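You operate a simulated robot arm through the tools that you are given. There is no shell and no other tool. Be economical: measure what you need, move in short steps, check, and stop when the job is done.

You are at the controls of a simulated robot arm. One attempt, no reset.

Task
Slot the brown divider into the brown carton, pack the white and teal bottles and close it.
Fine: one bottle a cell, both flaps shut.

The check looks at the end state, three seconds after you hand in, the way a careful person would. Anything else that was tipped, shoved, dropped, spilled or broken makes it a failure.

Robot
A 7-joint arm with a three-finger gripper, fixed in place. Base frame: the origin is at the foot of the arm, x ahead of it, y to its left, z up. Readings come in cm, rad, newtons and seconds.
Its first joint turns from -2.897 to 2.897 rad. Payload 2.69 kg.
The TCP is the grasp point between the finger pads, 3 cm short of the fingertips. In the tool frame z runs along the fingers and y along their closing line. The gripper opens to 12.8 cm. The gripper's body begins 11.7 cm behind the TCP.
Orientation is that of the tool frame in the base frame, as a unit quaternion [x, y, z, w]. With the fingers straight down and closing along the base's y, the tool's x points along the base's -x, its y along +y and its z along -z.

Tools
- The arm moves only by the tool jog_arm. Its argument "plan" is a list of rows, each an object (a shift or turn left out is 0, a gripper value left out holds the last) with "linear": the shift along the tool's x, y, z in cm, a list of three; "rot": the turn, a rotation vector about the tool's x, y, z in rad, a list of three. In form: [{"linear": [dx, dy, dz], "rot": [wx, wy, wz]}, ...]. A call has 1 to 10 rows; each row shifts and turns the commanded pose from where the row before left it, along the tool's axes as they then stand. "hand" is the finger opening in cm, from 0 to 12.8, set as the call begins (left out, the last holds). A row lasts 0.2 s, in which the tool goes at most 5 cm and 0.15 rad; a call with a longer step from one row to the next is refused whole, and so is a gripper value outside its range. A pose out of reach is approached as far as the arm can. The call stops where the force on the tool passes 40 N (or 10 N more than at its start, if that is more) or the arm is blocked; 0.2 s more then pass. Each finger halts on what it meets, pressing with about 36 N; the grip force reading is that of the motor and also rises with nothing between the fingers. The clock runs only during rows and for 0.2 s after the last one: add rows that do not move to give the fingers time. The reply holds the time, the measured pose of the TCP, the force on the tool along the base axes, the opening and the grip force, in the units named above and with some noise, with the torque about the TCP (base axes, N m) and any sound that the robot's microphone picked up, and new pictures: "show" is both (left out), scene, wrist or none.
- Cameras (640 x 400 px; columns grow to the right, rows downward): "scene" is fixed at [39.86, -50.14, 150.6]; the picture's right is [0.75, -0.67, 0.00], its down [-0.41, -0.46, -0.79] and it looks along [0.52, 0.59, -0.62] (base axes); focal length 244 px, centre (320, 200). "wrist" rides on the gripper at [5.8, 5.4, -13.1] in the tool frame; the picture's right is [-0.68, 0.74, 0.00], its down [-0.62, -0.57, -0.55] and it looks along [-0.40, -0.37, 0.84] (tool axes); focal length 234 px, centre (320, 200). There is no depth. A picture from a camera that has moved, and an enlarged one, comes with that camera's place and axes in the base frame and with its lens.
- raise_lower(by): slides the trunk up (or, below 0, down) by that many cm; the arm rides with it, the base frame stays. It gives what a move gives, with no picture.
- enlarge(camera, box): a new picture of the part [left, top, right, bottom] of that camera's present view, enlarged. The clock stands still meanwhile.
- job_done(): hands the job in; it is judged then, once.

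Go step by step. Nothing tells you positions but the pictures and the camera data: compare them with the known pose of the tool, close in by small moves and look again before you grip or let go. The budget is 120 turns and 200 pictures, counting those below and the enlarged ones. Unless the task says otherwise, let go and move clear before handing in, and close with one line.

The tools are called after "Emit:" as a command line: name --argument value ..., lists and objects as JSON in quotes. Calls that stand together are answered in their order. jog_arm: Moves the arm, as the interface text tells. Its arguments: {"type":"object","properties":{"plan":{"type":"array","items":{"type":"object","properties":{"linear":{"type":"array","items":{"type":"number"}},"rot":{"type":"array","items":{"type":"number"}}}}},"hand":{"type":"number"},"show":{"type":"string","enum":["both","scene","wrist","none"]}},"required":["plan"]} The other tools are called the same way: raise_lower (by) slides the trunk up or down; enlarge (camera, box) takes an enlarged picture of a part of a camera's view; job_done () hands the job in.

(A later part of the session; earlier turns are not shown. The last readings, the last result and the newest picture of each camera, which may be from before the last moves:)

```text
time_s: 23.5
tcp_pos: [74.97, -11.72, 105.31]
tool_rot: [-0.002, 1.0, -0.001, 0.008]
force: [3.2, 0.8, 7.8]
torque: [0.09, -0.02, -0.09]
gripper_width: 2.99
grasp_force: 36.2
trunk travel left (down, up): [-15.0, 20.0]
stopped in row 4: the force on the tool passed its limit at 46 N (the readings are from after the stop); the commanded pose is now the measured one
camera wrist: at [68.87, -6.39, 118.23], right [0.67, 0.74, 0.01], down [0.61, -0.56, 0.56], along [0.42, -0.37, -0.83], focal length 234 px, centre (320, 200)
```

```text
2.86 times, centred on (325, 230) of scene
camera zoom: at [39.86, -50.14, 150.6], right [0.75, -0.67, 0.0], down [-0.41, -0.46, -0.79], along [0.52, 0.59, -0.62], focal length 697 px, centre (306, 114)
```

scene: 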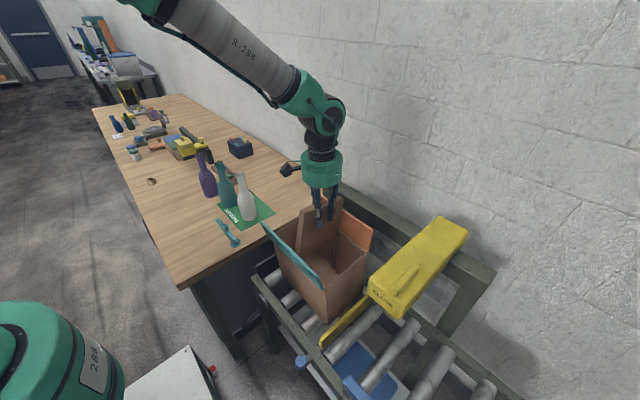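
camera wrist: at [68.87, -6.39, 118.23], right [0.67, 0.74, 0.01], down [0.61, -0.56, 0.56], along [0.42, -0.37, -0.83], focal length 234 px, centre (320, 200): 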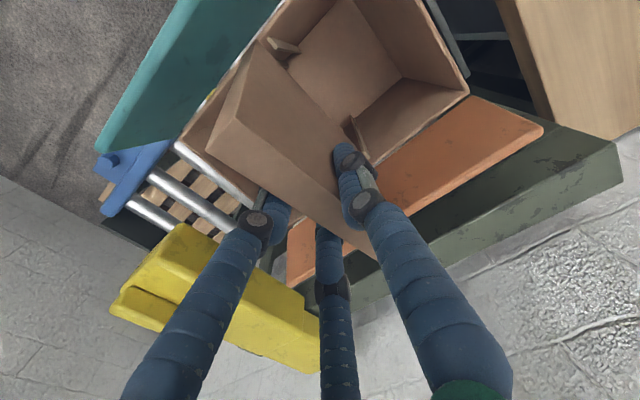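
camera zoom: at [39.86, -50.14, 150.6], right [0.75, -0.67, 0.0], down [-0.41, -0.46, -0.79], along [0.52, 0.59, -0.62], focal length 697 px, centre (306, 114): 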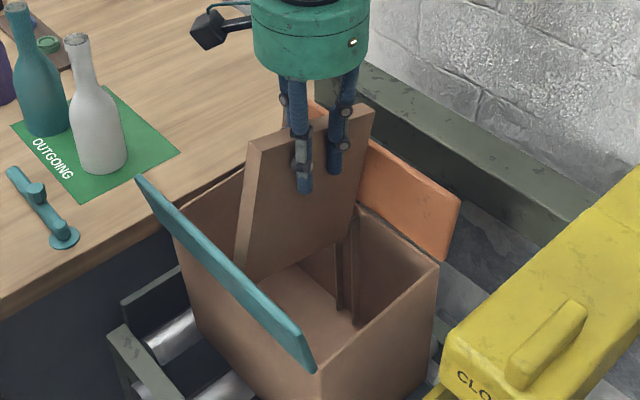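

The -x lower corner caught the rim, tilting the plate and shifting the carton a little. I'll back up and reassess.

Emit:
jog_arm --plan '[{"linear": [0, 0, -1.5]}, {"linear": [0, 0, -2]}, {"linear": [0, 0, -2]}, {"linear": [0, 0, -2]}, {"linear": [0, 0, -2]}, {}]'

Emit:
enlarge --camera "scene" --box '[255, 140, 385, 330]'

Emit:
enlarge --camera "wrist" --box '[180, 0, 480, 260]'

```text
time_s: 24.9
tcp_pos: [74.71, -11.66, 114.62]
tool_rot: [-0.002, 1.0, -0.001, 0.006]
force: [0.0, 0.2, 0.0]
torque: [0.01, -0.01, -0.03]
gripper_width: 3.0
grasp_force: 35.6
trunk travel left (down, up): [-15.0, 20.0]
camera wrist: at [68.71, -6.34, 127.62], right [0.67, 0.74, 0.01], down [0.61, -0.56, 0.56], along [0.42, -0.37, -0.83], focal length 234 px, centre (320, 200)
```

scene: 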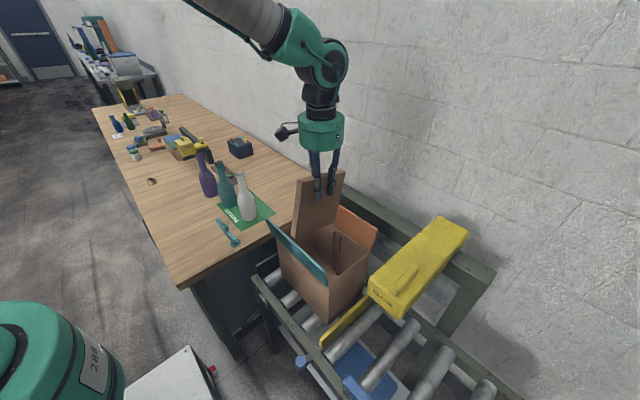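
wrist: 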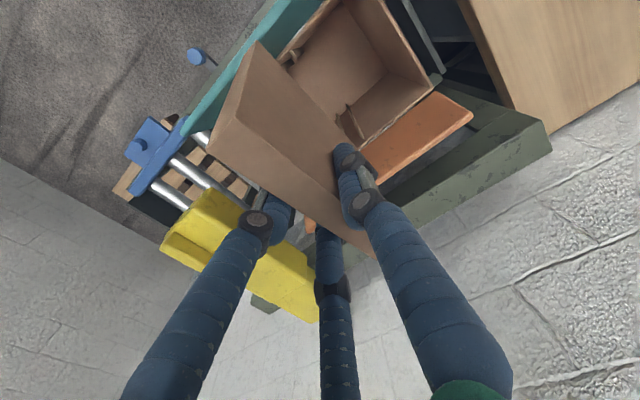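

```text
2.11 times, centred on (320, 235) of scene
camera zoom: at [39.86, -50.14, 150.6], right [0.75, -0.67, 0.0], down [-0.41, -0.46, -0.79], along [0.52, 0.59, -0.62], focal length 514 px, centre (320, 126)
```

zoom: 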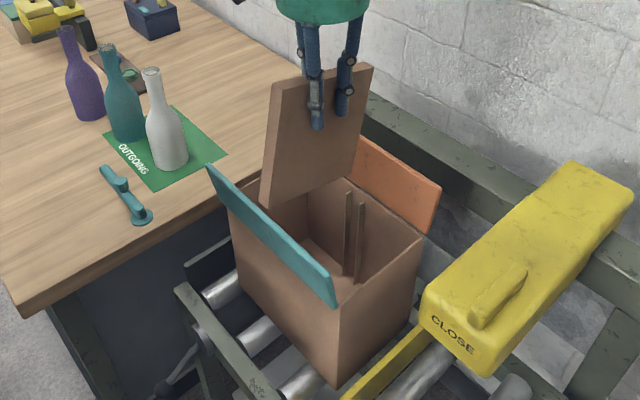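

```text
1.54 times, centred on (330, 130) of wrist
camera zoom: at [68.71, -6.34, 127.62], right [0.67, 0.74, 0.01], down [0.61, -0.56, 0.56], along [0.42, -0.37, -0.83], focal length 360 px, centre (305, 308)
```

zoom: 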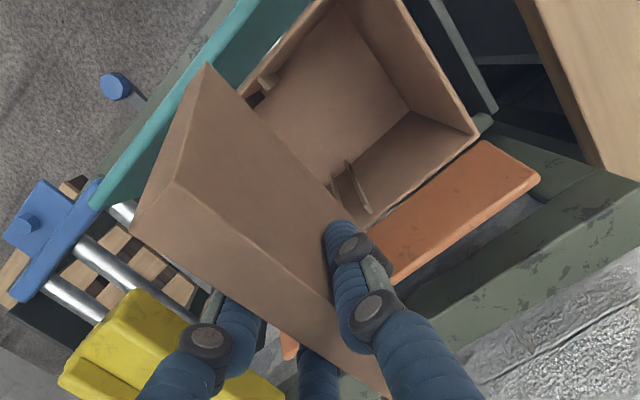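

The carton settled back to its original spot, but the divider has rotated about 0.2 rad in the grip. I'll take it back to a free spot on the table and square it against the surface.

Emit:
jog_arm --plan '[{"linear": [0, 0, -3], "rot": [0, 0.012, 0]}, {"linear": [0, 0, -2.6]}, {"linear": [2.5, 4, 0]}, {"linear": [2.5, 4, 0]}, {"linear": [2.5, 4, 0]}, {"linear": [2.5, 4, 0]}, {"linear": [2.5, 4, 0]}, {"linear": [2.5, 4, 0]}, {"linear": [2.5, 4, 0]}, {"linear": [2.5, 4, 0]}]' --show "none"

Emit:
jog_arm --plan '[{"linear": [2.9, 4, 0]}, {"linear": [2.9, 4, 0]}, {"linear": [2.9, 4, 0]}, {}, {"linear": [0, 0, 4]}, {"linear": [0, 0, 4]}, {"linear": [0, 0, 4]}, {"linear": [0, 0, 4]}, {"linear": [0, 0, 2]}, {}]'

Emit:
enlarge --camera "scene" --box '[120, 100, 270, 260]'

```text
time_s: 27.1
tcp_pos: [54.69, 20.21, 120.15]
tool_rot: [-0.001, 1.0, -0.001, 0.0]
force: [-0.6, -0.4, -1.5]
torque: [0.01, -0.01, 0.0]
gripper_width: 2.98
grasp_force: 35.9
trunk travel left (down, up): [-15.0, 20.0]
```

```text
time_s: 29.3
tcp_pos: [45.95, 32.12, 102.13]
tool_rot: [-0.001, 1.0, 0.0, 0.0]
force: [0.5, 0.2, -0.2]
torque: [-0.01, 0.04, 0.01]
gripper_width: 2.95
grasp_force: 35.4
trunk travel left (down, up): [-15.0, 20.0]
camera wrist: at [40.04, 37.55, 115.18], right [0.67, 0.74, 0.0], down [0.62, -0.56, 0.55], along [0.41, -0.37, -0.83], focal length 234 px, centre (320, 200)
```

scene: 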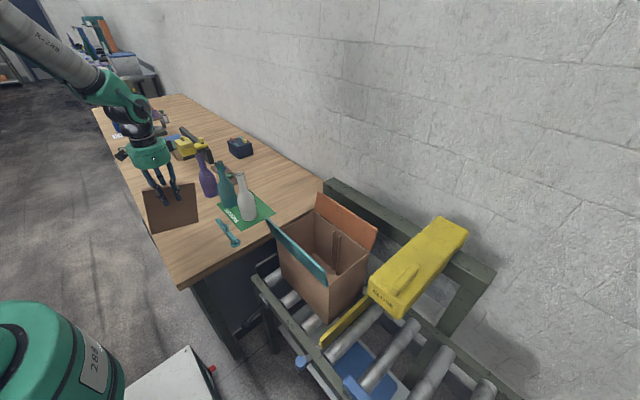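
wrist: 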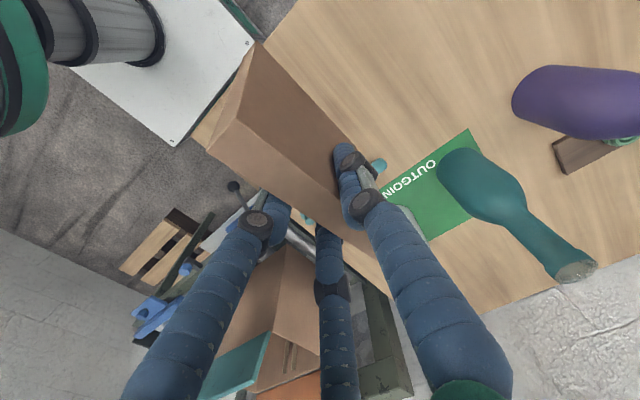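

```text
2.50 times, centred on (195, 180) of scene
camera zoom: at [39.86, -50.14, 150.6], right [0.75, -0.67, 0.0], down [-0.41, -0.46, -0.79], along [0.52, 0.59, -0.62], focal length 610 px, centre (632, 250)
```

zoom: 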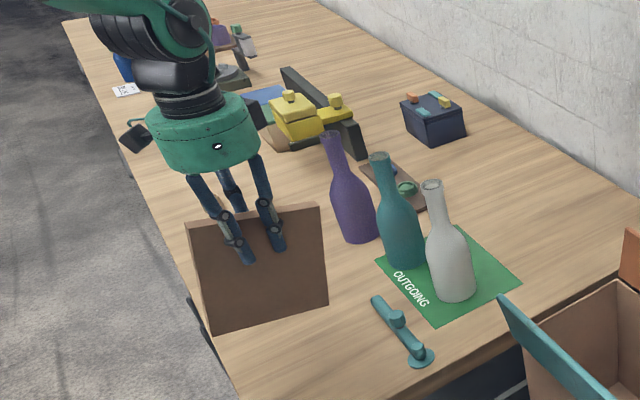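

Now I'll lower it until the corner touches the table and press gently.

Emit:
jog_arm --plan '[{"linear": [0, 0, 2]}, {"linear": [0, 0, 1.5]}, {"linear": [0, 0, 0.5]}, {"linear": [0, 0, 0.5]}, {"linear": [0, 0, 0.5]}, {"linear": [0, 0, 0.5]}, {"linear": [0, 0, 0.5]}, {"linear": [0, 0, 0.5]}, {"linear": [0, 0, 0.5]}, {"linear": [0, 0, 0.5]}]'

Emit:
enlarge --camera "scene" --box '[120, 100, 270, 260]'

```text
time_s: 31.3
tcp_pos: [46.08, 32.29, 95.63]
tool_rot: [-0.001, 1.0, 0.001, 0.003]
force: [-0.5, -2.2, 15.9]
torque: [-0.12, -0.73, -0.08]
gripper_width: 2.96
grasp_force: 35.6
trunk travel left (down, up): [-15.0, 20.0]
stopped in row 10: the force on the tool passed its limit at 52 N (the readings are from after the stop); the commanded pose is now the measured one
camera wrist: at [40.08, 37.58, 108.61], right [0.67, 0.74, 0.01], down [0.61, -0.56, 0.55], along [0.41, -0.37, -0.83], focal length 234 px, centre (320, 200)
```

scene: 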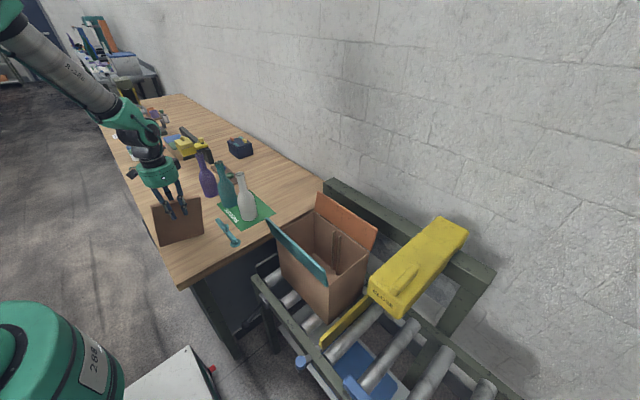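
wrist: 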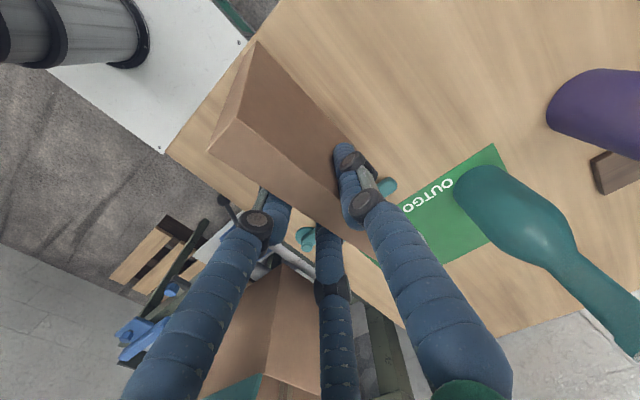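

```text
2.50 times, centred on (195, 180) of scene
camera zoom: at [39.86, -50.14, 150.6], right [0.75, -0.67, 0.0], down [-0.41, -0.46, -0.79], along [0.52, 0.59, -0.62], focal length 610 px, centre (632, 250)
```

zoom: 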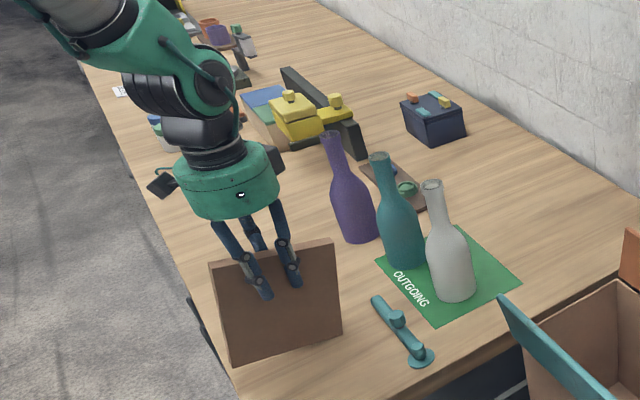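

Still partly tilted, so I'll loosen the fingers slightly. The plate should drop flat while caged, then I'll regrip.

Emit:
jog_arm --plan '[{}, {}, {}]' --hand 3.4

Emit:
enlarge --camera "scene" --box '[120, 100, 270, 260]'

```text
time_s: 32.1
tcp_pos: [45.95, 32.23, 95.37]
tool_rot: [-0.002, 1.0, 0.0, 0.001]
force: [-0.2, 1.0, -0.4]
torque: [0.0, 0.0, -0.01]
gripper_width: 3.42
grasp_force: 0.1
trunk travel left (down, up): [-15.0, 20.0]
camera wrist: at [40.09, 37.58, 108.43], right [0.67, 0.74, 0.0], down [0.62, -0.56, 0.55], along [0.41, -0.37, -0.83], focal length 234 px, centre (320, 200)
```

scene: 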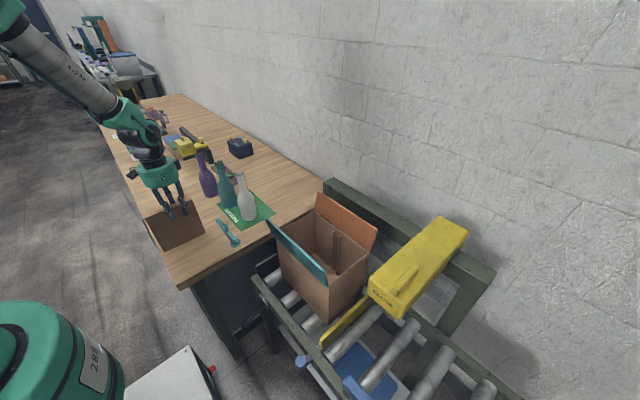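
wrist: 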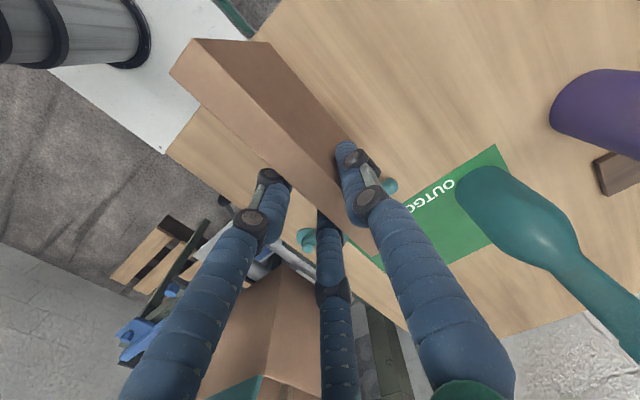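

```text
2.50 times, centred on (195, 180) of scene
camera zoom: at [39.86, -50.14, 150.6], right [0.75, -0.67, 0.0], down [-0.41, -0.46, -0.79], along [0.52, 0.59, -0.62], focal length 610 px, centre (632, 250)
```

zoom: 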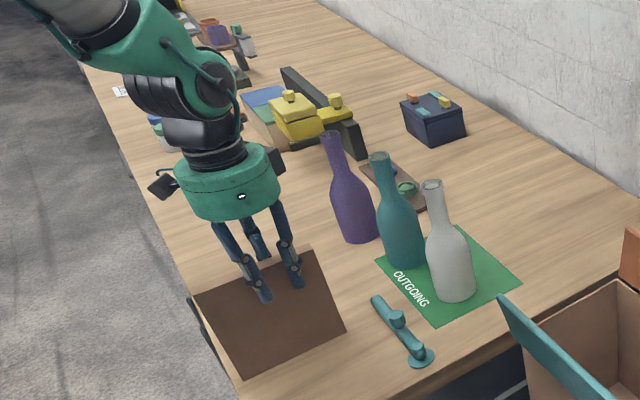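

The plate now stands flat (x≈35.9–51.2), but my grip is about 2.4 cm off its centre. I'll open a bit, slide to the centre and regrip.

Emit:
jog_arm --plan '[{}, {}, {"linear": [0.8, 0, 0]}, {"linear": [0.8, 0, 0]}, {"linear": [0.8, 0, 0.3]}, {}]' --hand 4.4

Emit:
enlarge --camera "scene" --box '[120, 130, 250, 270]'

Emit:
enlarge --camera "wrist" --box '[150, 20, 430, 280]'

```text
time_s: 33.5
tcp_pos: [43.66, 32.23, 95.1]
tool_rot: [-0.001, 1.0, 0.0, 0.001]
force: [0.2, -0.5, 0.1]
torque: [0.01, -0.03, -0.04]
gripper_width: 4.41
grasp_force: 0.0
trunk travel left (down, up): [-15.0, 20.0]
camera wrist: at [37.7, 37.56, 108.17], right [0.67, 0.74, 0.0], down [0.62, -0.56, 0.55], along [0.41, -0.37, -0.83], focal length 234 px, centre (320, 200)
```

scene: 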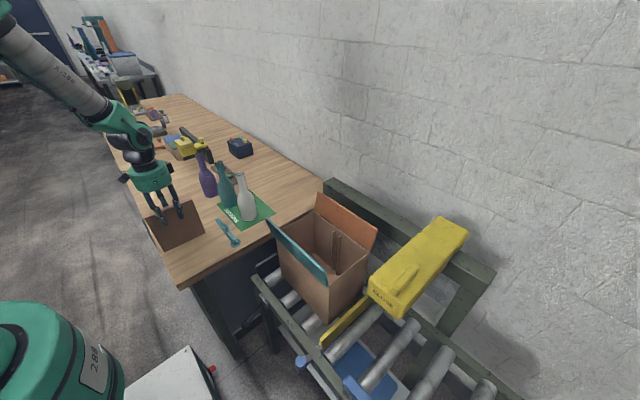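
wrist: 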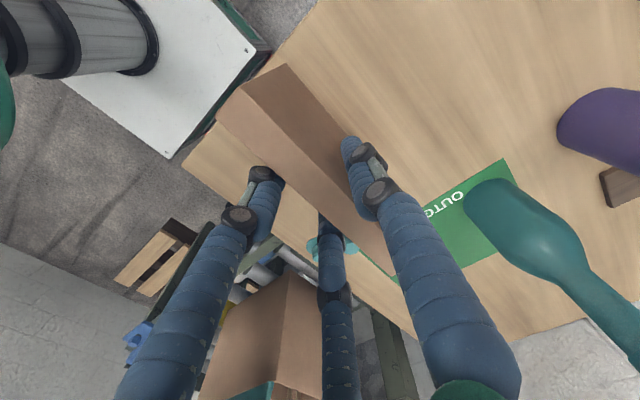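

```text
2.86 times, centred on (185, 200) of scene
camera zoom: at [39.86, -50.14, 150.6], right [0.75, -0.67, 0.0], down [-0.41, -0.46, -0.79], along [0.52, 0.59, -0.62], focal length 697 px, centre (706, 200)
```

zoom: 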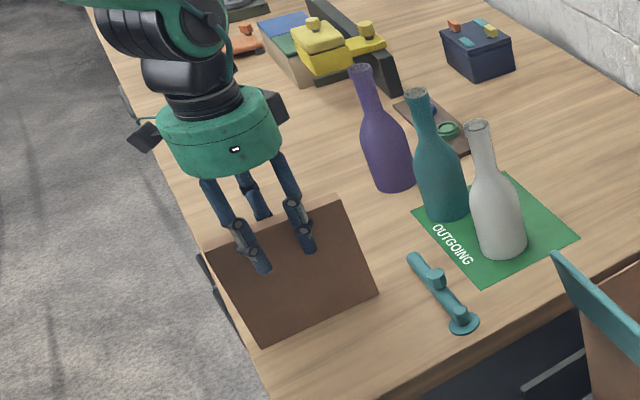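

```text
1.54 times, centred on (290, 150) of wrist
camera zoom: at [37.7, 37.56, 108.17], right [0.67, 0.74, 0.0], down [0.62, -0.56, 0.55], along [0.41, -0.37, -0.83], focal length 360 px, centre (366, 277)
```

zoom: 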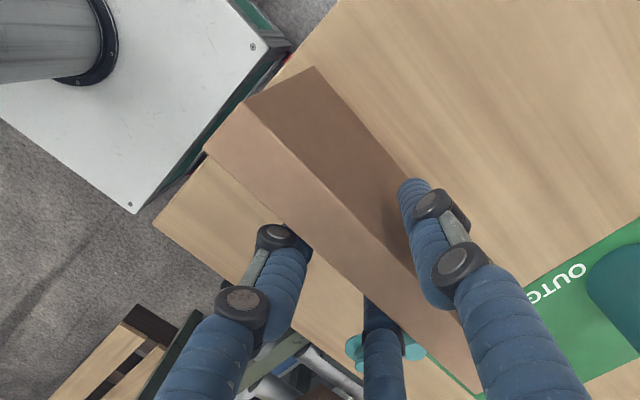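

The plate is upright and centred in the hand, so I'll close.

Emit:
jog_arm --plan '[{}, {}, {}]' --hand 1 --show "none"

Emit:
jog_arm --plan '[{"linear": [0, 0, -1]}, {"linear": [0, 0, -3]}, {"linear": [0, 0, -4]}, {"linear": [0, 0, -4]}, {"linear": [0, 0, -4]}, {"linear": [0, 0, -4]}, {"linear": [0, 0, -4]}, {}]'

Emit:
enlarge --camera "scene" --box '[80, 80, 240, 240]'

```text
time_s: 34.3
tcp_pos: [43.48, 32.26, 95.04]
tool_rot: [-0.002, 1.0, 0.0, 0.001]
force: [-0.7, -0.9, 0.5]
torque: [0.02, 0.0, 0.03]
gripper_width: 3.01
grasp_force: 36.3
trunk travel left (down, up): [-15.0, 20.0]
```

```text
time_s: 36.1
tcp_pos: [43.42, 32.19, 119.25]
tool_rot: [-0.001, 1.0, 0.0, 0.001]
force: [-1.0, 0.6, 0.6]
torque: [0.02, -0.05, 0.0]
gripper_width: 2.96
grasp_force: 35.7
trunk travel left (down, up): [-15.0, 20.0]
camera wrist: at [37.52, 37.56, 132.23], right [0.67, 0.74, 0.0], down [0.62, -0.56, 0.55], along [0.41, -0.37, -0.83], focal length 234 px, centre (320, 200)
```

scene: 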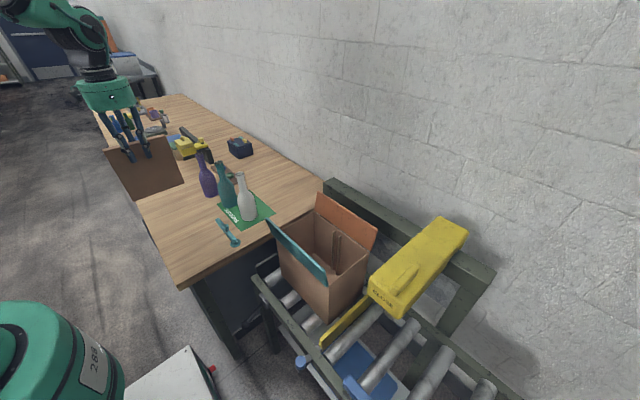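
wrist: 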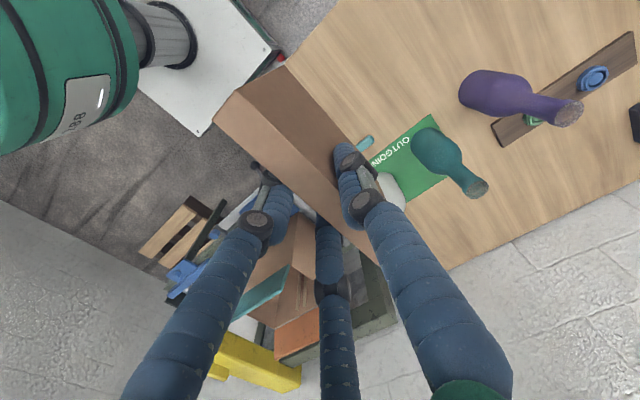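

```text
2.50 times, centred on (160, 160) of scene
camera zoom: at [39.86, -50.14, 150.6], right [0.75, -0.67, 0.0], down [-0.41, -0.46, -0.79], along [0.52, 0.59, -0.62], focal length 610 px, centre (720, 300)
```

zoom: 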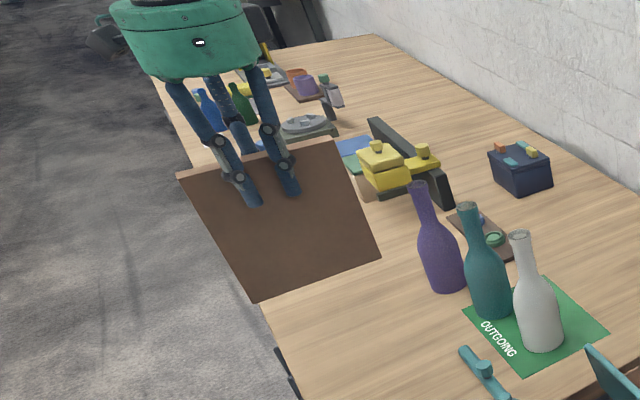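

Grip is good at the centre; now back to the carton, hovering for a careful alignment.

Emit:
jog_arm --plan '[{"linear": [-2.6, -3.654, 0]}, {"linear": [-2.6, -3.654, 0]}, {"linear": [-2.6, -3.654, 0]}, {"linear": [-2.6, -3.654, 0]}, {"linear": [-2.6, -3.654, 0]}, {"linear": [-2.6, -3.654, 0]}]' --show "none"

Emit:
jog_arm --plan '[{"linear": [-2.6, -3.654, 0]}, {"linear": [-2.6, -3.654, 0]}, {"linear": [-2.6, -3.654, 0]}, {"linear": [-2.6, -3.654, 0]}, {"linear": [-2.6, -3.654, 0]}, {"linear": [-2.6, -3.654, 0]}, {}]'

Emit:
jog_arm --plan '[{"linear": [0, 0, 4]}, {"linear": [0, 0, 3]}, {}]'

Emit:
enlarge --camera "scene" --box '[265, 150, 385, 310]'

Emit:
enlarge --camera "wrist" --box '[180, 0, 480, 260]'

```text
time_s: 37.5
tcp_pos: [59.01, 10.29, 119.23]
tool_rot: [-0.001, 1.0, 0.0, 0.001]
force: [-0.6, 0.0, -0.9]
torque: [-0.02, 0.0, 0.0]
gripper_width: 2.97
grasp_force: 35.7
trunk travel left (down, up): [-15.0, 20.0]
```

```text
time_s: 39.1
tcp_pos: [74.85, -11.61, 119.12]
tool_rot: [-0.001, 1.0, 0.0, 0.001]
force: [0.9, -0.1, -1.1]
torque: [0.02, 0.07, -0.01]
gripper_width: 2.97
grasp_force: 36.1
trunk travel left (down, up): [-15.0, 20.0]
camera wrist: at [69.02, -6.22, 132.15], right [0.67, 0.74, 0.0], down [0.62, -0.56, 0.55], along [0.41, -0.37, -0.84], focal length 234 px, centre (320, 200)
```

scene: 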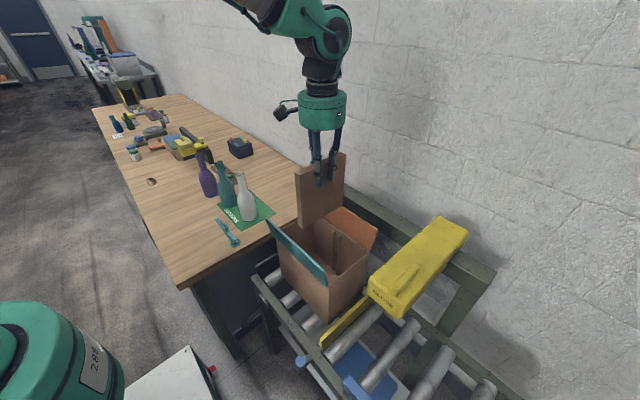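
wrist: 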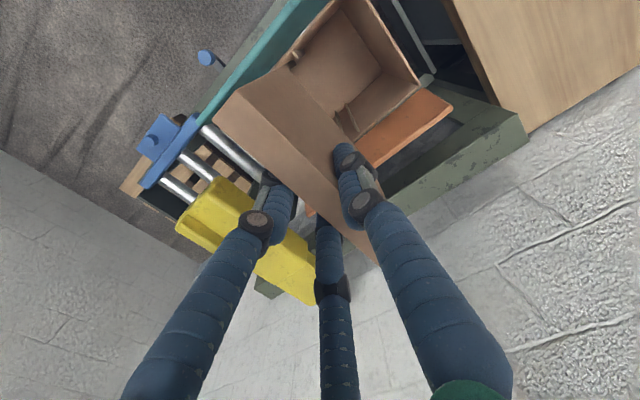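

```text
time_s: 39.9
tcp_pos: [74.94, -11.41, 112.22]
tool_rot: [-0.001, 1.0, -0.001, 0.002]
force: [-0.1, 0.2, -1.4]
torque: [-0.01, 0.03, 0.0]
gripper_width: 2.98
grasp_force: 36.5
trunk travel left (down, up): [-15.0, 20.0]
camera wrist: at [69.04, -6.14, 125.2], right [0.67, 0.74, 0.0], down [0.62, -0.56, 0.55], along [0.41, -0.37, -0.83], focal length 234 px, centre (320, 200)
```

scene: 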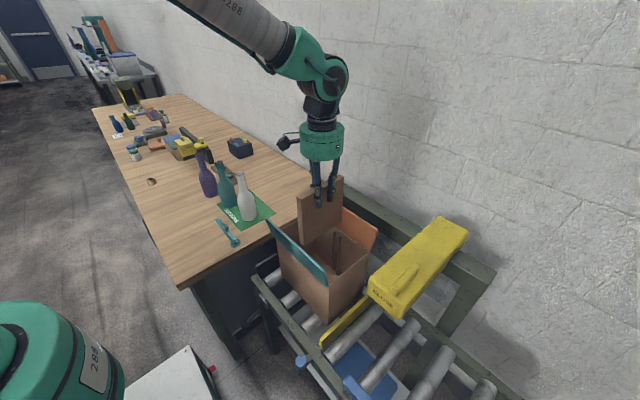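
wrist: 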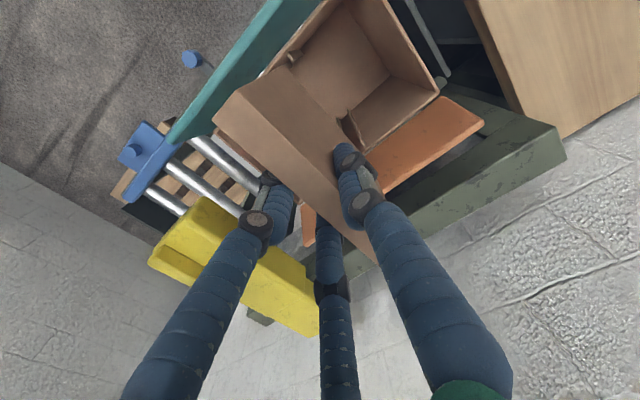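

```text
2.50 times, centred on (325, 230) of scene
camera zoom: at [39.86, -50.14, 150.6], right [0.75, -0.67, 0.0], down [-0.41, -0.46, -0.79], along [0.52, 0.59, -0.62], focal length 610 px, centre (308, 125)
```

zoom: 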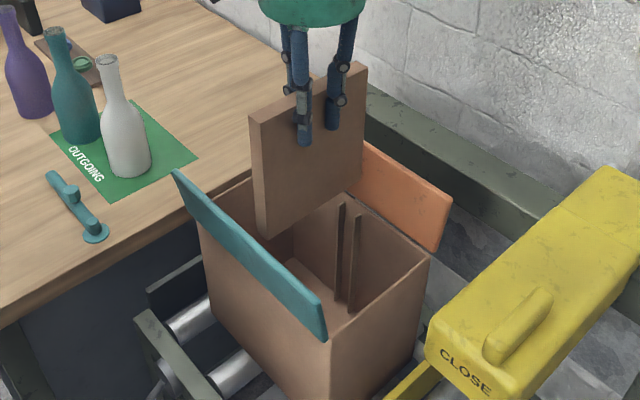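

```text
1.54 times, centred on (330, 130) of wrist
camera zoom: at [69.04, -6.14, 125.2], right [0.67, 0.74, 0.0], down [0.62, -0.56, 0.55], along [0.41, -0.37, -0.83], focal length 360 px, centre (305, 308)
```

zoom: 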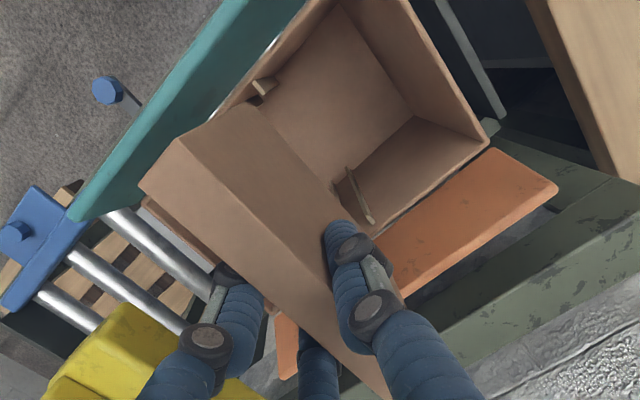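

The plate spans x 67.2–82.1 and y -10.06 to -12.25, which fits the slot. I'll lower in small steps.

Emit:
jog_arm --plan '[{"linear": [0.12, 0, 2]}, {"linear": [0, 0, 2]}, {"linear": [0, 0, 1]}, {"linear": [0, 0, 1]}, {"linear": [0, 0, 1]}, {"linear": [0, 0, 1]}, {}]'

Emit:
enlarge --camera "scene" --box '[265, 150, 385, 310]'

```text
time_s: 41.2
tcp_pos: [75.09, -11.45, 105.87]
tool_rot: [-0.002, 1.0, -0.001, 0.005]
force: [-0.6, 0.1, 13.3]
torque: [0.04, -1.31, 0.03]
gripper_width: 2.98
grasp_force: 35.9
trunk travel left (down, up): [-15.0, 20.0]
stopped in row 6: the force on the tool passed its limit at 50 N (the readings are from after the stop); the commanded pose is now the measured one
camera wrist: at [69.02, -6.14, 118.89], right [0.67, 0.74, 0.01], down [0.61, -0.56, 0.56], along [0.42, -0.37, -0.83], focal length 234 px, centre (320, 200)
```

scene: 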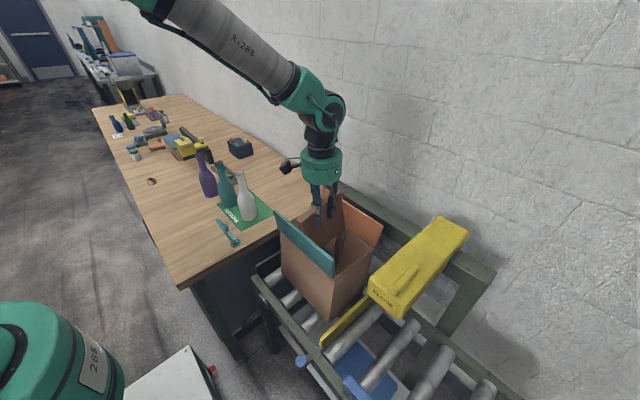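
wrist: 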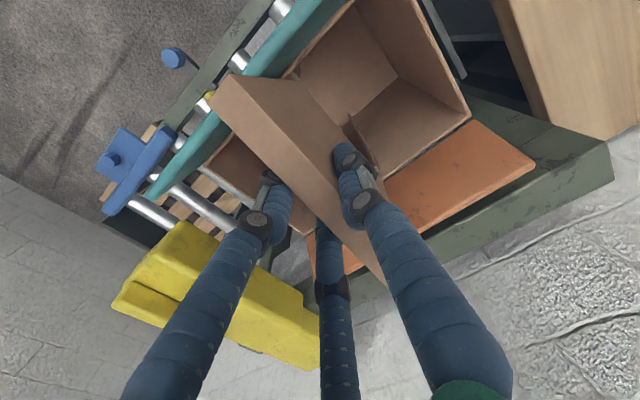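

```text
2.50 times, centred on (325, 230) of scene
camera zoom: at [39.86, -50.14, 150.6], right [0.75, -0.67, 0.0], down [-0.41, -0.46, -0.79], along [0.52, 0.59, -0.62], focal length 610 px, centre (308, 125)
```

zoom: 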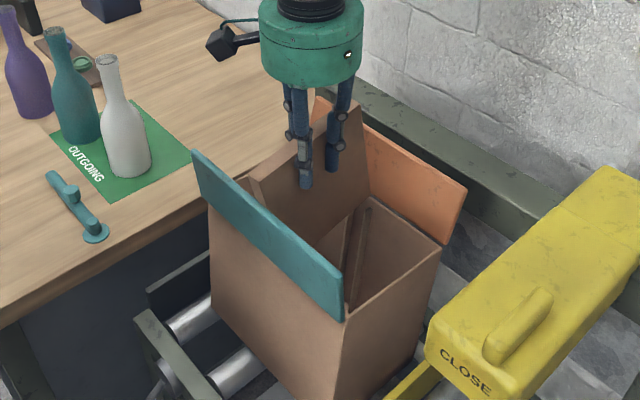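

This time the +x end seems to have caught. I'll back off and look closely at both ends.

Emit:
jog_arm --plan '[{"linear": [0, 0, -1]}, {"linear": [0, 0, -1.5]}, {"linear": [0, 0, -2]}, {"linear": [0, 0, -2]}, {}, {}]'

Emit:
enlarge --camera "scene" --box '[265, 150, 385, 310]'

Emit:
enlarge --camera "wrist" --box '[180, 0, 480, 260]'

```text
time_s: 42.6
tcp_pos: [74.98, -11.53, 112.21]
tool_rot: [-0.001, 1.0, -0.001, 0.004]
force: [-1.0, -0.1, -0.9]
torque: [-0.02, 0.13, 0.0]
gripper_width: 3.0
grasp_force: 36.2
trunk travel left (down, up): [-15.0, 20.0]
camera wrist: at [69.03, -6.13, 125.22], right [0.67, 0.74, 0.0], down [0.61, -0.56, 0.55], along [0.41, -0.37, -0.83], focal length 234 px, centre (320, 200)
```

scene: 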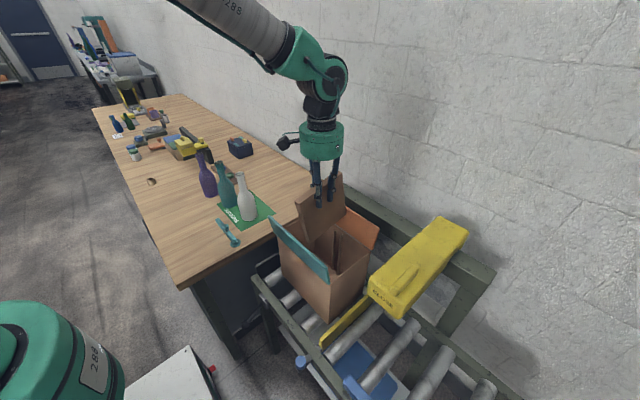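
wrist: 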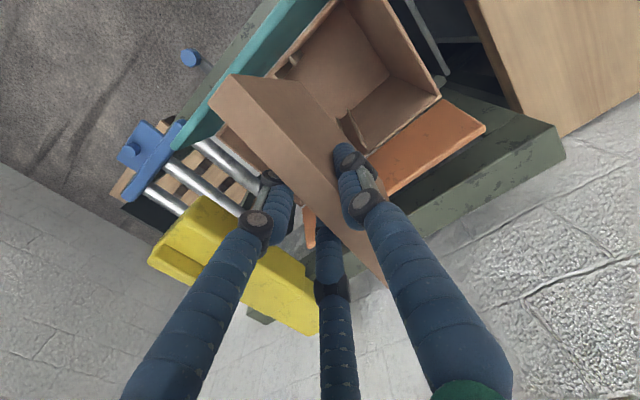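

```text
2.50 times, centred on (325, 230) of scene
camera zoom: at [39.86, -50.14, 150.6], right [0.75, -0.67, 0.0], down [-0.41, -0.46, -0.79], along [0.52, 0.59, -0.62], focal length 610 px, centre (308, 125)
```

zoom: 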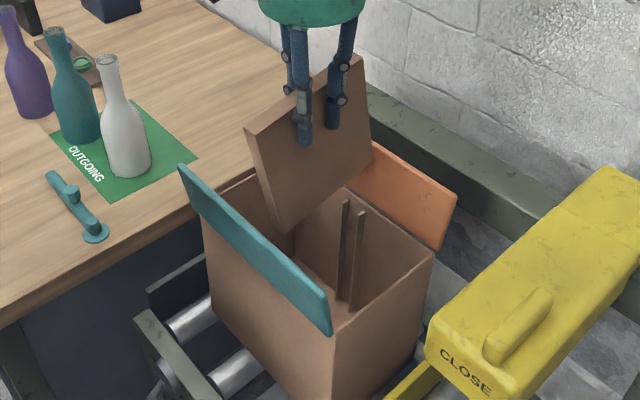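

```text
1.54 times, centred on (330, 130) of wrist
camera zoom: at [69.03, -6.13, 125.22], right [0.67, 0.74, 0.0], down [0.61, -0.56, 0.55], along [0.41, -0.37, -0.83], focal length 360 px, centre (305, 308)
```

zoom: 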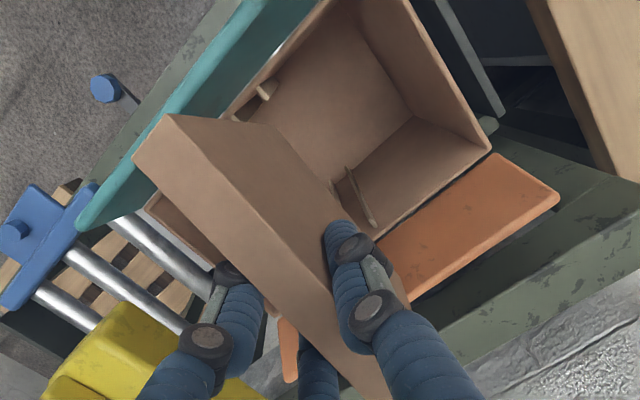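

The plate is now tilted the other way (its -x corner low), which I can use: insert the low corner first. First I need an exact new fix on the carton.

Emit:
enlarge --camera "scene" --box '[305, 210, 375, 280]'

Emit:
enlarge --camera "wrist" --box '[200, 0, 340, 110]'

```text
5.71 times, centred on (340, 245) of scene
camera zoom: at [39.86, -50.14, 150.6], right [0.75, -0.67, 0.0], down [-0.41, -0.46, -0.79], along [0.52, 0.59, -0.62], focal length 1394 px, centre (206, -57)
```

zoom: 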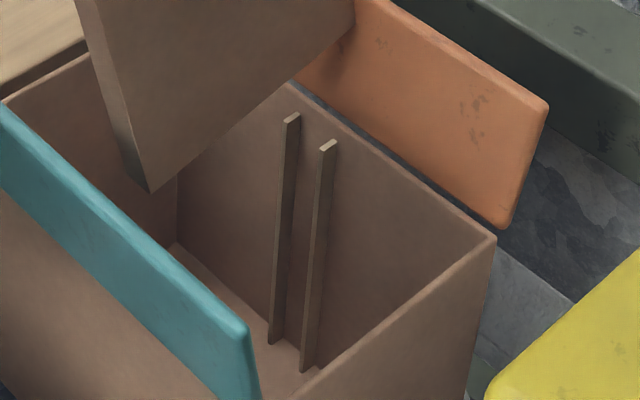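

```text
3.64 times, centred on (270, 55) of wrist
camera zoom: at [69.03, -6.13, 125.22], right [0.67, 0.74, 0.0], down [0.61, -0.56, 0.55], along [0.41, -0.37, -0.83], focal length 852 px, centre (502, 727)
```

zoom: 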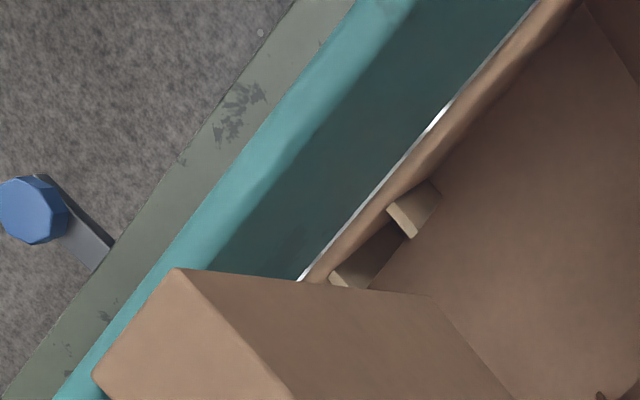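

Emit:
jog_arm --plan '[{"linear": [1.5, 0.05, 0]}, {"linear": [0, 0, 2]}, {"linear": [0, 0, 2]}, {"linear": [0, 0, 1]}, {}]'

Emit:
enlarge --camera "scene" --box '[285, 180, 375, 280]'

Emit:
enlarge --camera "wrist" --box '[190, 0, 400, 200]'

```text
time_s: 43.8
tcp_pos: [73.36, -11.26, 107.21]
tool_rot: [-0.001, 1.0, -0.001, 0.004]
force: [-2.2, -0.2, -0.5]
torque: [-0.01, 0.11, 0.01]
gripper_width: 2.97
grasp_force: 36.1
trunk travel left (down, up): [-15.0, 20.0]
camera wrist: at [67.51, -6.02, 120.15], right [0.67, 0.74, 0.0], down [0.61, -0.56, 0.55], along [0.41, -0.37, -0.83], focal length 234 px, centre (320, 200)
```

scene: 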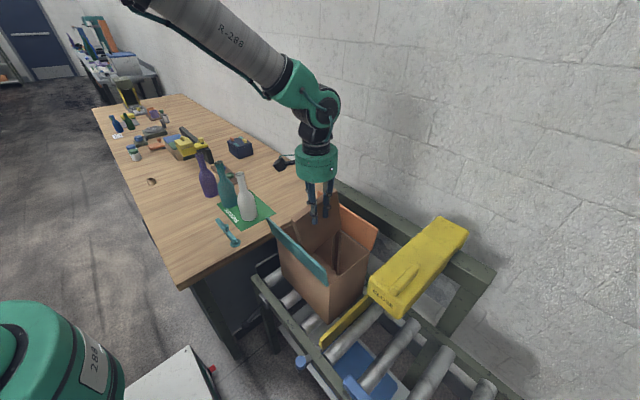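
wrist: 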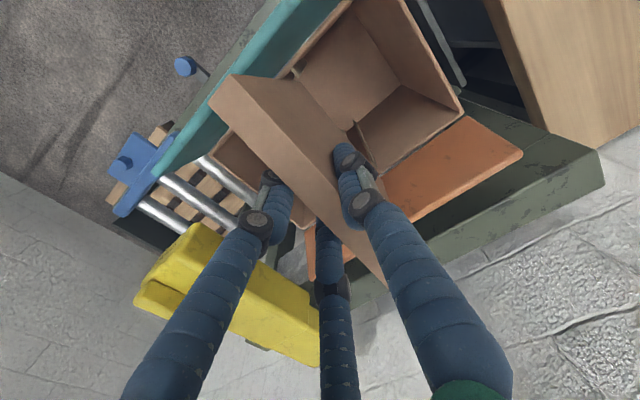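

```text
4.00 times, centred on (330, 230) of scene
camera zoom: at [39.86, -50.14, 150.6], right [0.75, -0.67, 0.0], down [-0.41, -0.46, -0.79], along [0.52, 0.59, -0.62], focal length 976 px, centre (280, 80)
```

zoom: 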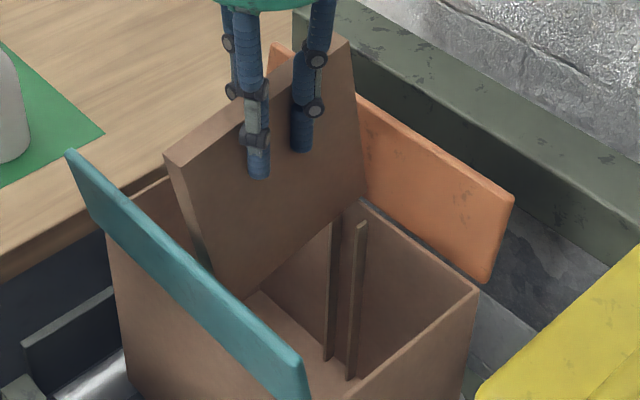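

```text
2.00 times, centred on (295, 100) of wrist
camera zoom: at [67.51, -6.02, 120.15], right [0.67, 0.74, 0.0], down [0.61, -0.56, 0.55], along [0.41, -0.37, -0.83], focal length 468 px, centre (370, 400)
```

zoom: 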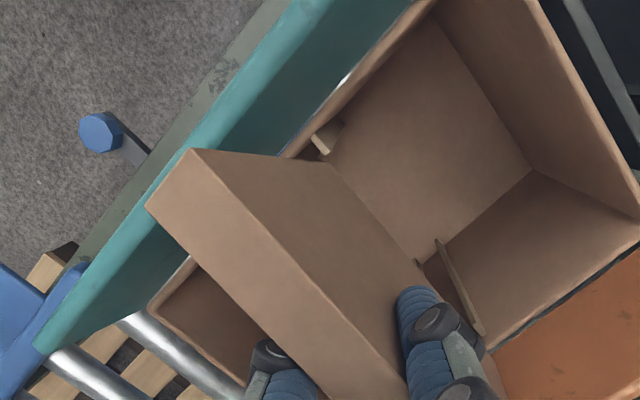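

The low corner sits at the rib tip and slightly off in y. I'll partly straighten the plate by tilting the tool 0.12 rad and re-centre before inserting.

Emit:
jog_arm --plan '[{"linear": [-0.95, -0.2, -0.8]}, {"rot": [0, 0.06, 0]}, {"rot": [0, 0.06, 0]}, {}, {}]'

Emit:
enlarge --camera "scene" --box '[285, 180, 375, 280]'

Emit:
enlarge --camera "wrist" --box '[190, 0, 400, 200]'

```text
time_s: 45.0
tcp_pos: [74.41, -11.52, 108.04]
tool_rot: [-0.002, 0.998, 0.0, -0.056]
force: [0.7, 0.6, -0.9]
torque: [-0.02, -0.01, 0.01]
gripper_width: 2.98
grasp_force: 35.8
trunk travel left (down, up): [-15.0, 20.0]
camera wrist: at [70.05, -6.22, 121.58], right [0.67, 0.74, -0.08], down [0.68, -0.56, 0.48], along [0.31, -0.37, -0.88], focal length 234 px, centre (320, 200)
```

scene: 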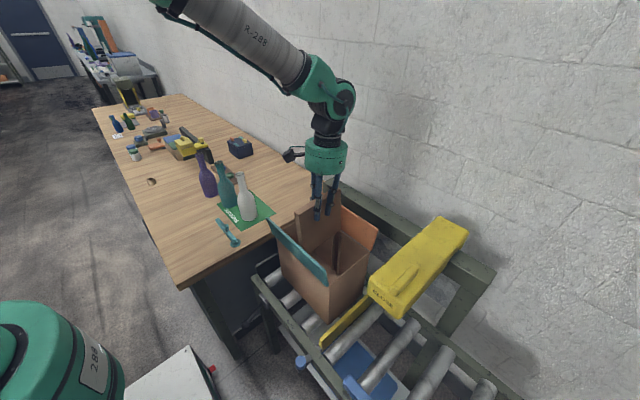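
wrist: 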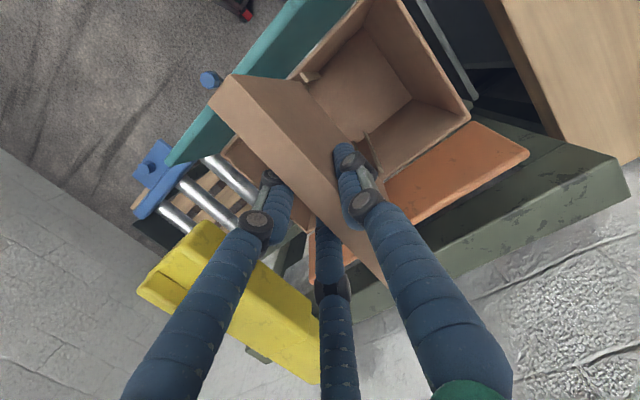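

```text
4.00 times, centred on (330, 230) of scene
camera zoom: at [39.86, -50.14, 150.6], right [0.75, -0.67, 0.0], down [-0.41, -0.46, -0.79], along [0.52, 0.59, -0.62], focal length 976 px, centre (280, 80)
```

zoom: 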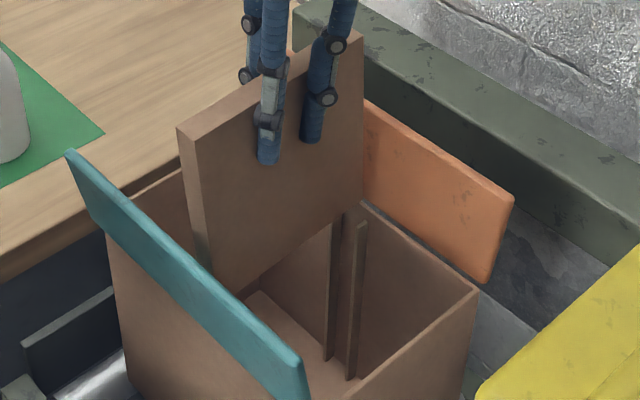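

```text
2.00 times, centred on (295, 100) of wrist
camera zoom: at [70.05, -6.22, 121.58], right [0.67, 0.74, -0.08], down [0.68, -0.56, 0.48], along [0.31, -0.37, -0.88], focal length 468 px, centre (370, 400)
```

zoom: 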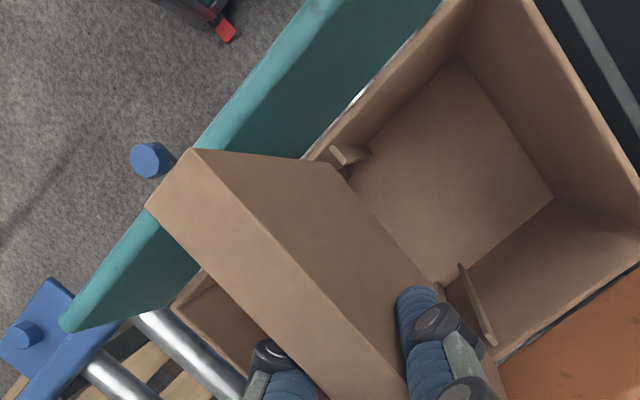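

Well lined up: the low corner sits just inside the -x wall, beside rib A. I'll lower gently.

Emit:
jog_arm --plan '[{"linear": [-0.06, 0, 0.6]}, {"linear": [-0.06, 0, 0.5]}, {"linear": [-0.06, 0, 0.5]}, {}]'

Emit:
enlarge --camera "scene" --box '[285, 180, 375, 280]'

Emit:
enlarge --camera "wrist" --box '[190, 0, 400, 200]'

```text
time_s: 46.0
tcp_pos: [74.52, -11.6, 106.45]
tool_rot: [-0.002, 0.998, -0.001, -0.056]
force: [-0.3, 0.8, -0.5]
torque: [0.02, -0.03, 0.0]
gripper_width: 3.01
grasp_force: 36.0
trunk travel left (down, up): [-15.0, 20.0]
camera wrist: at [70.06, -6.26, 119.96], right [0.67, 0.74, -0.08], down [0.68, -0.56, 0.48], along [0.31, -0.37, -0.88], focal length 234 px, centre (320, 200)
```

scene: 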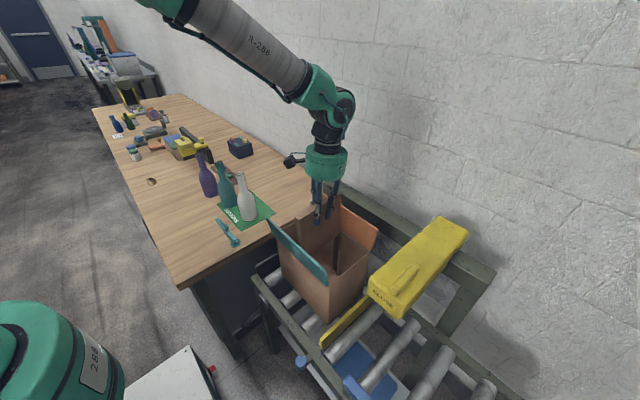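
wrist: 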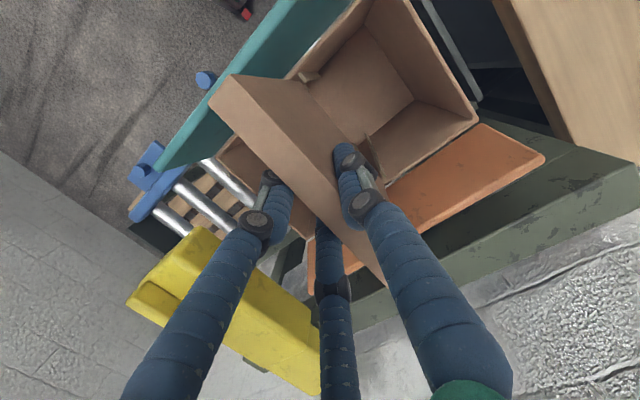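

```text
4.00 times, centred on (330, 230) of scene
camera zoom: at [39.86, -50.14, 150.6], right [0.75, -0.67, 0.0], down [-0.41, -0.46, -0.79], along [0.52, 0.59, -0.62], focal length 976 px, centre (280, 80)
```

zoom: 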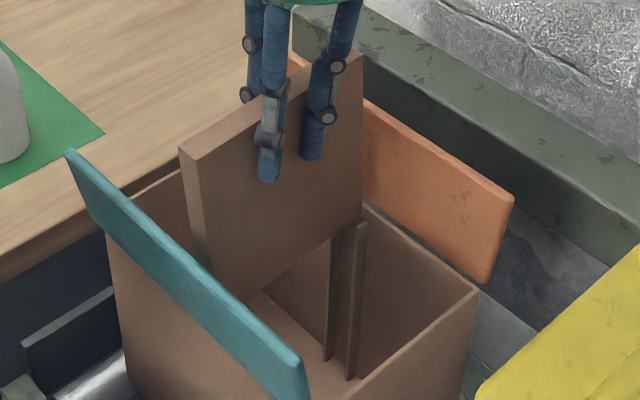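

```text
2.00 times, centred on (295, 100) of wrist
camera zoom: at [70.06, -6.26, 119.96], right [0.67, 0.74, -0.08], down [0.68, -0.56, 0.48], along [0.31, -0.37, -0.88], focal length 468 px, centre (370, 400)
```

zoom: 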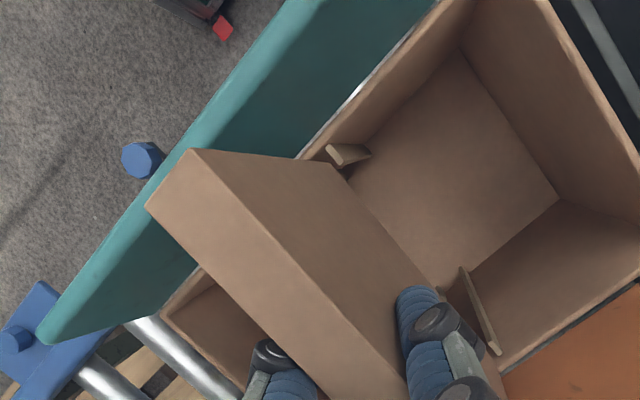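

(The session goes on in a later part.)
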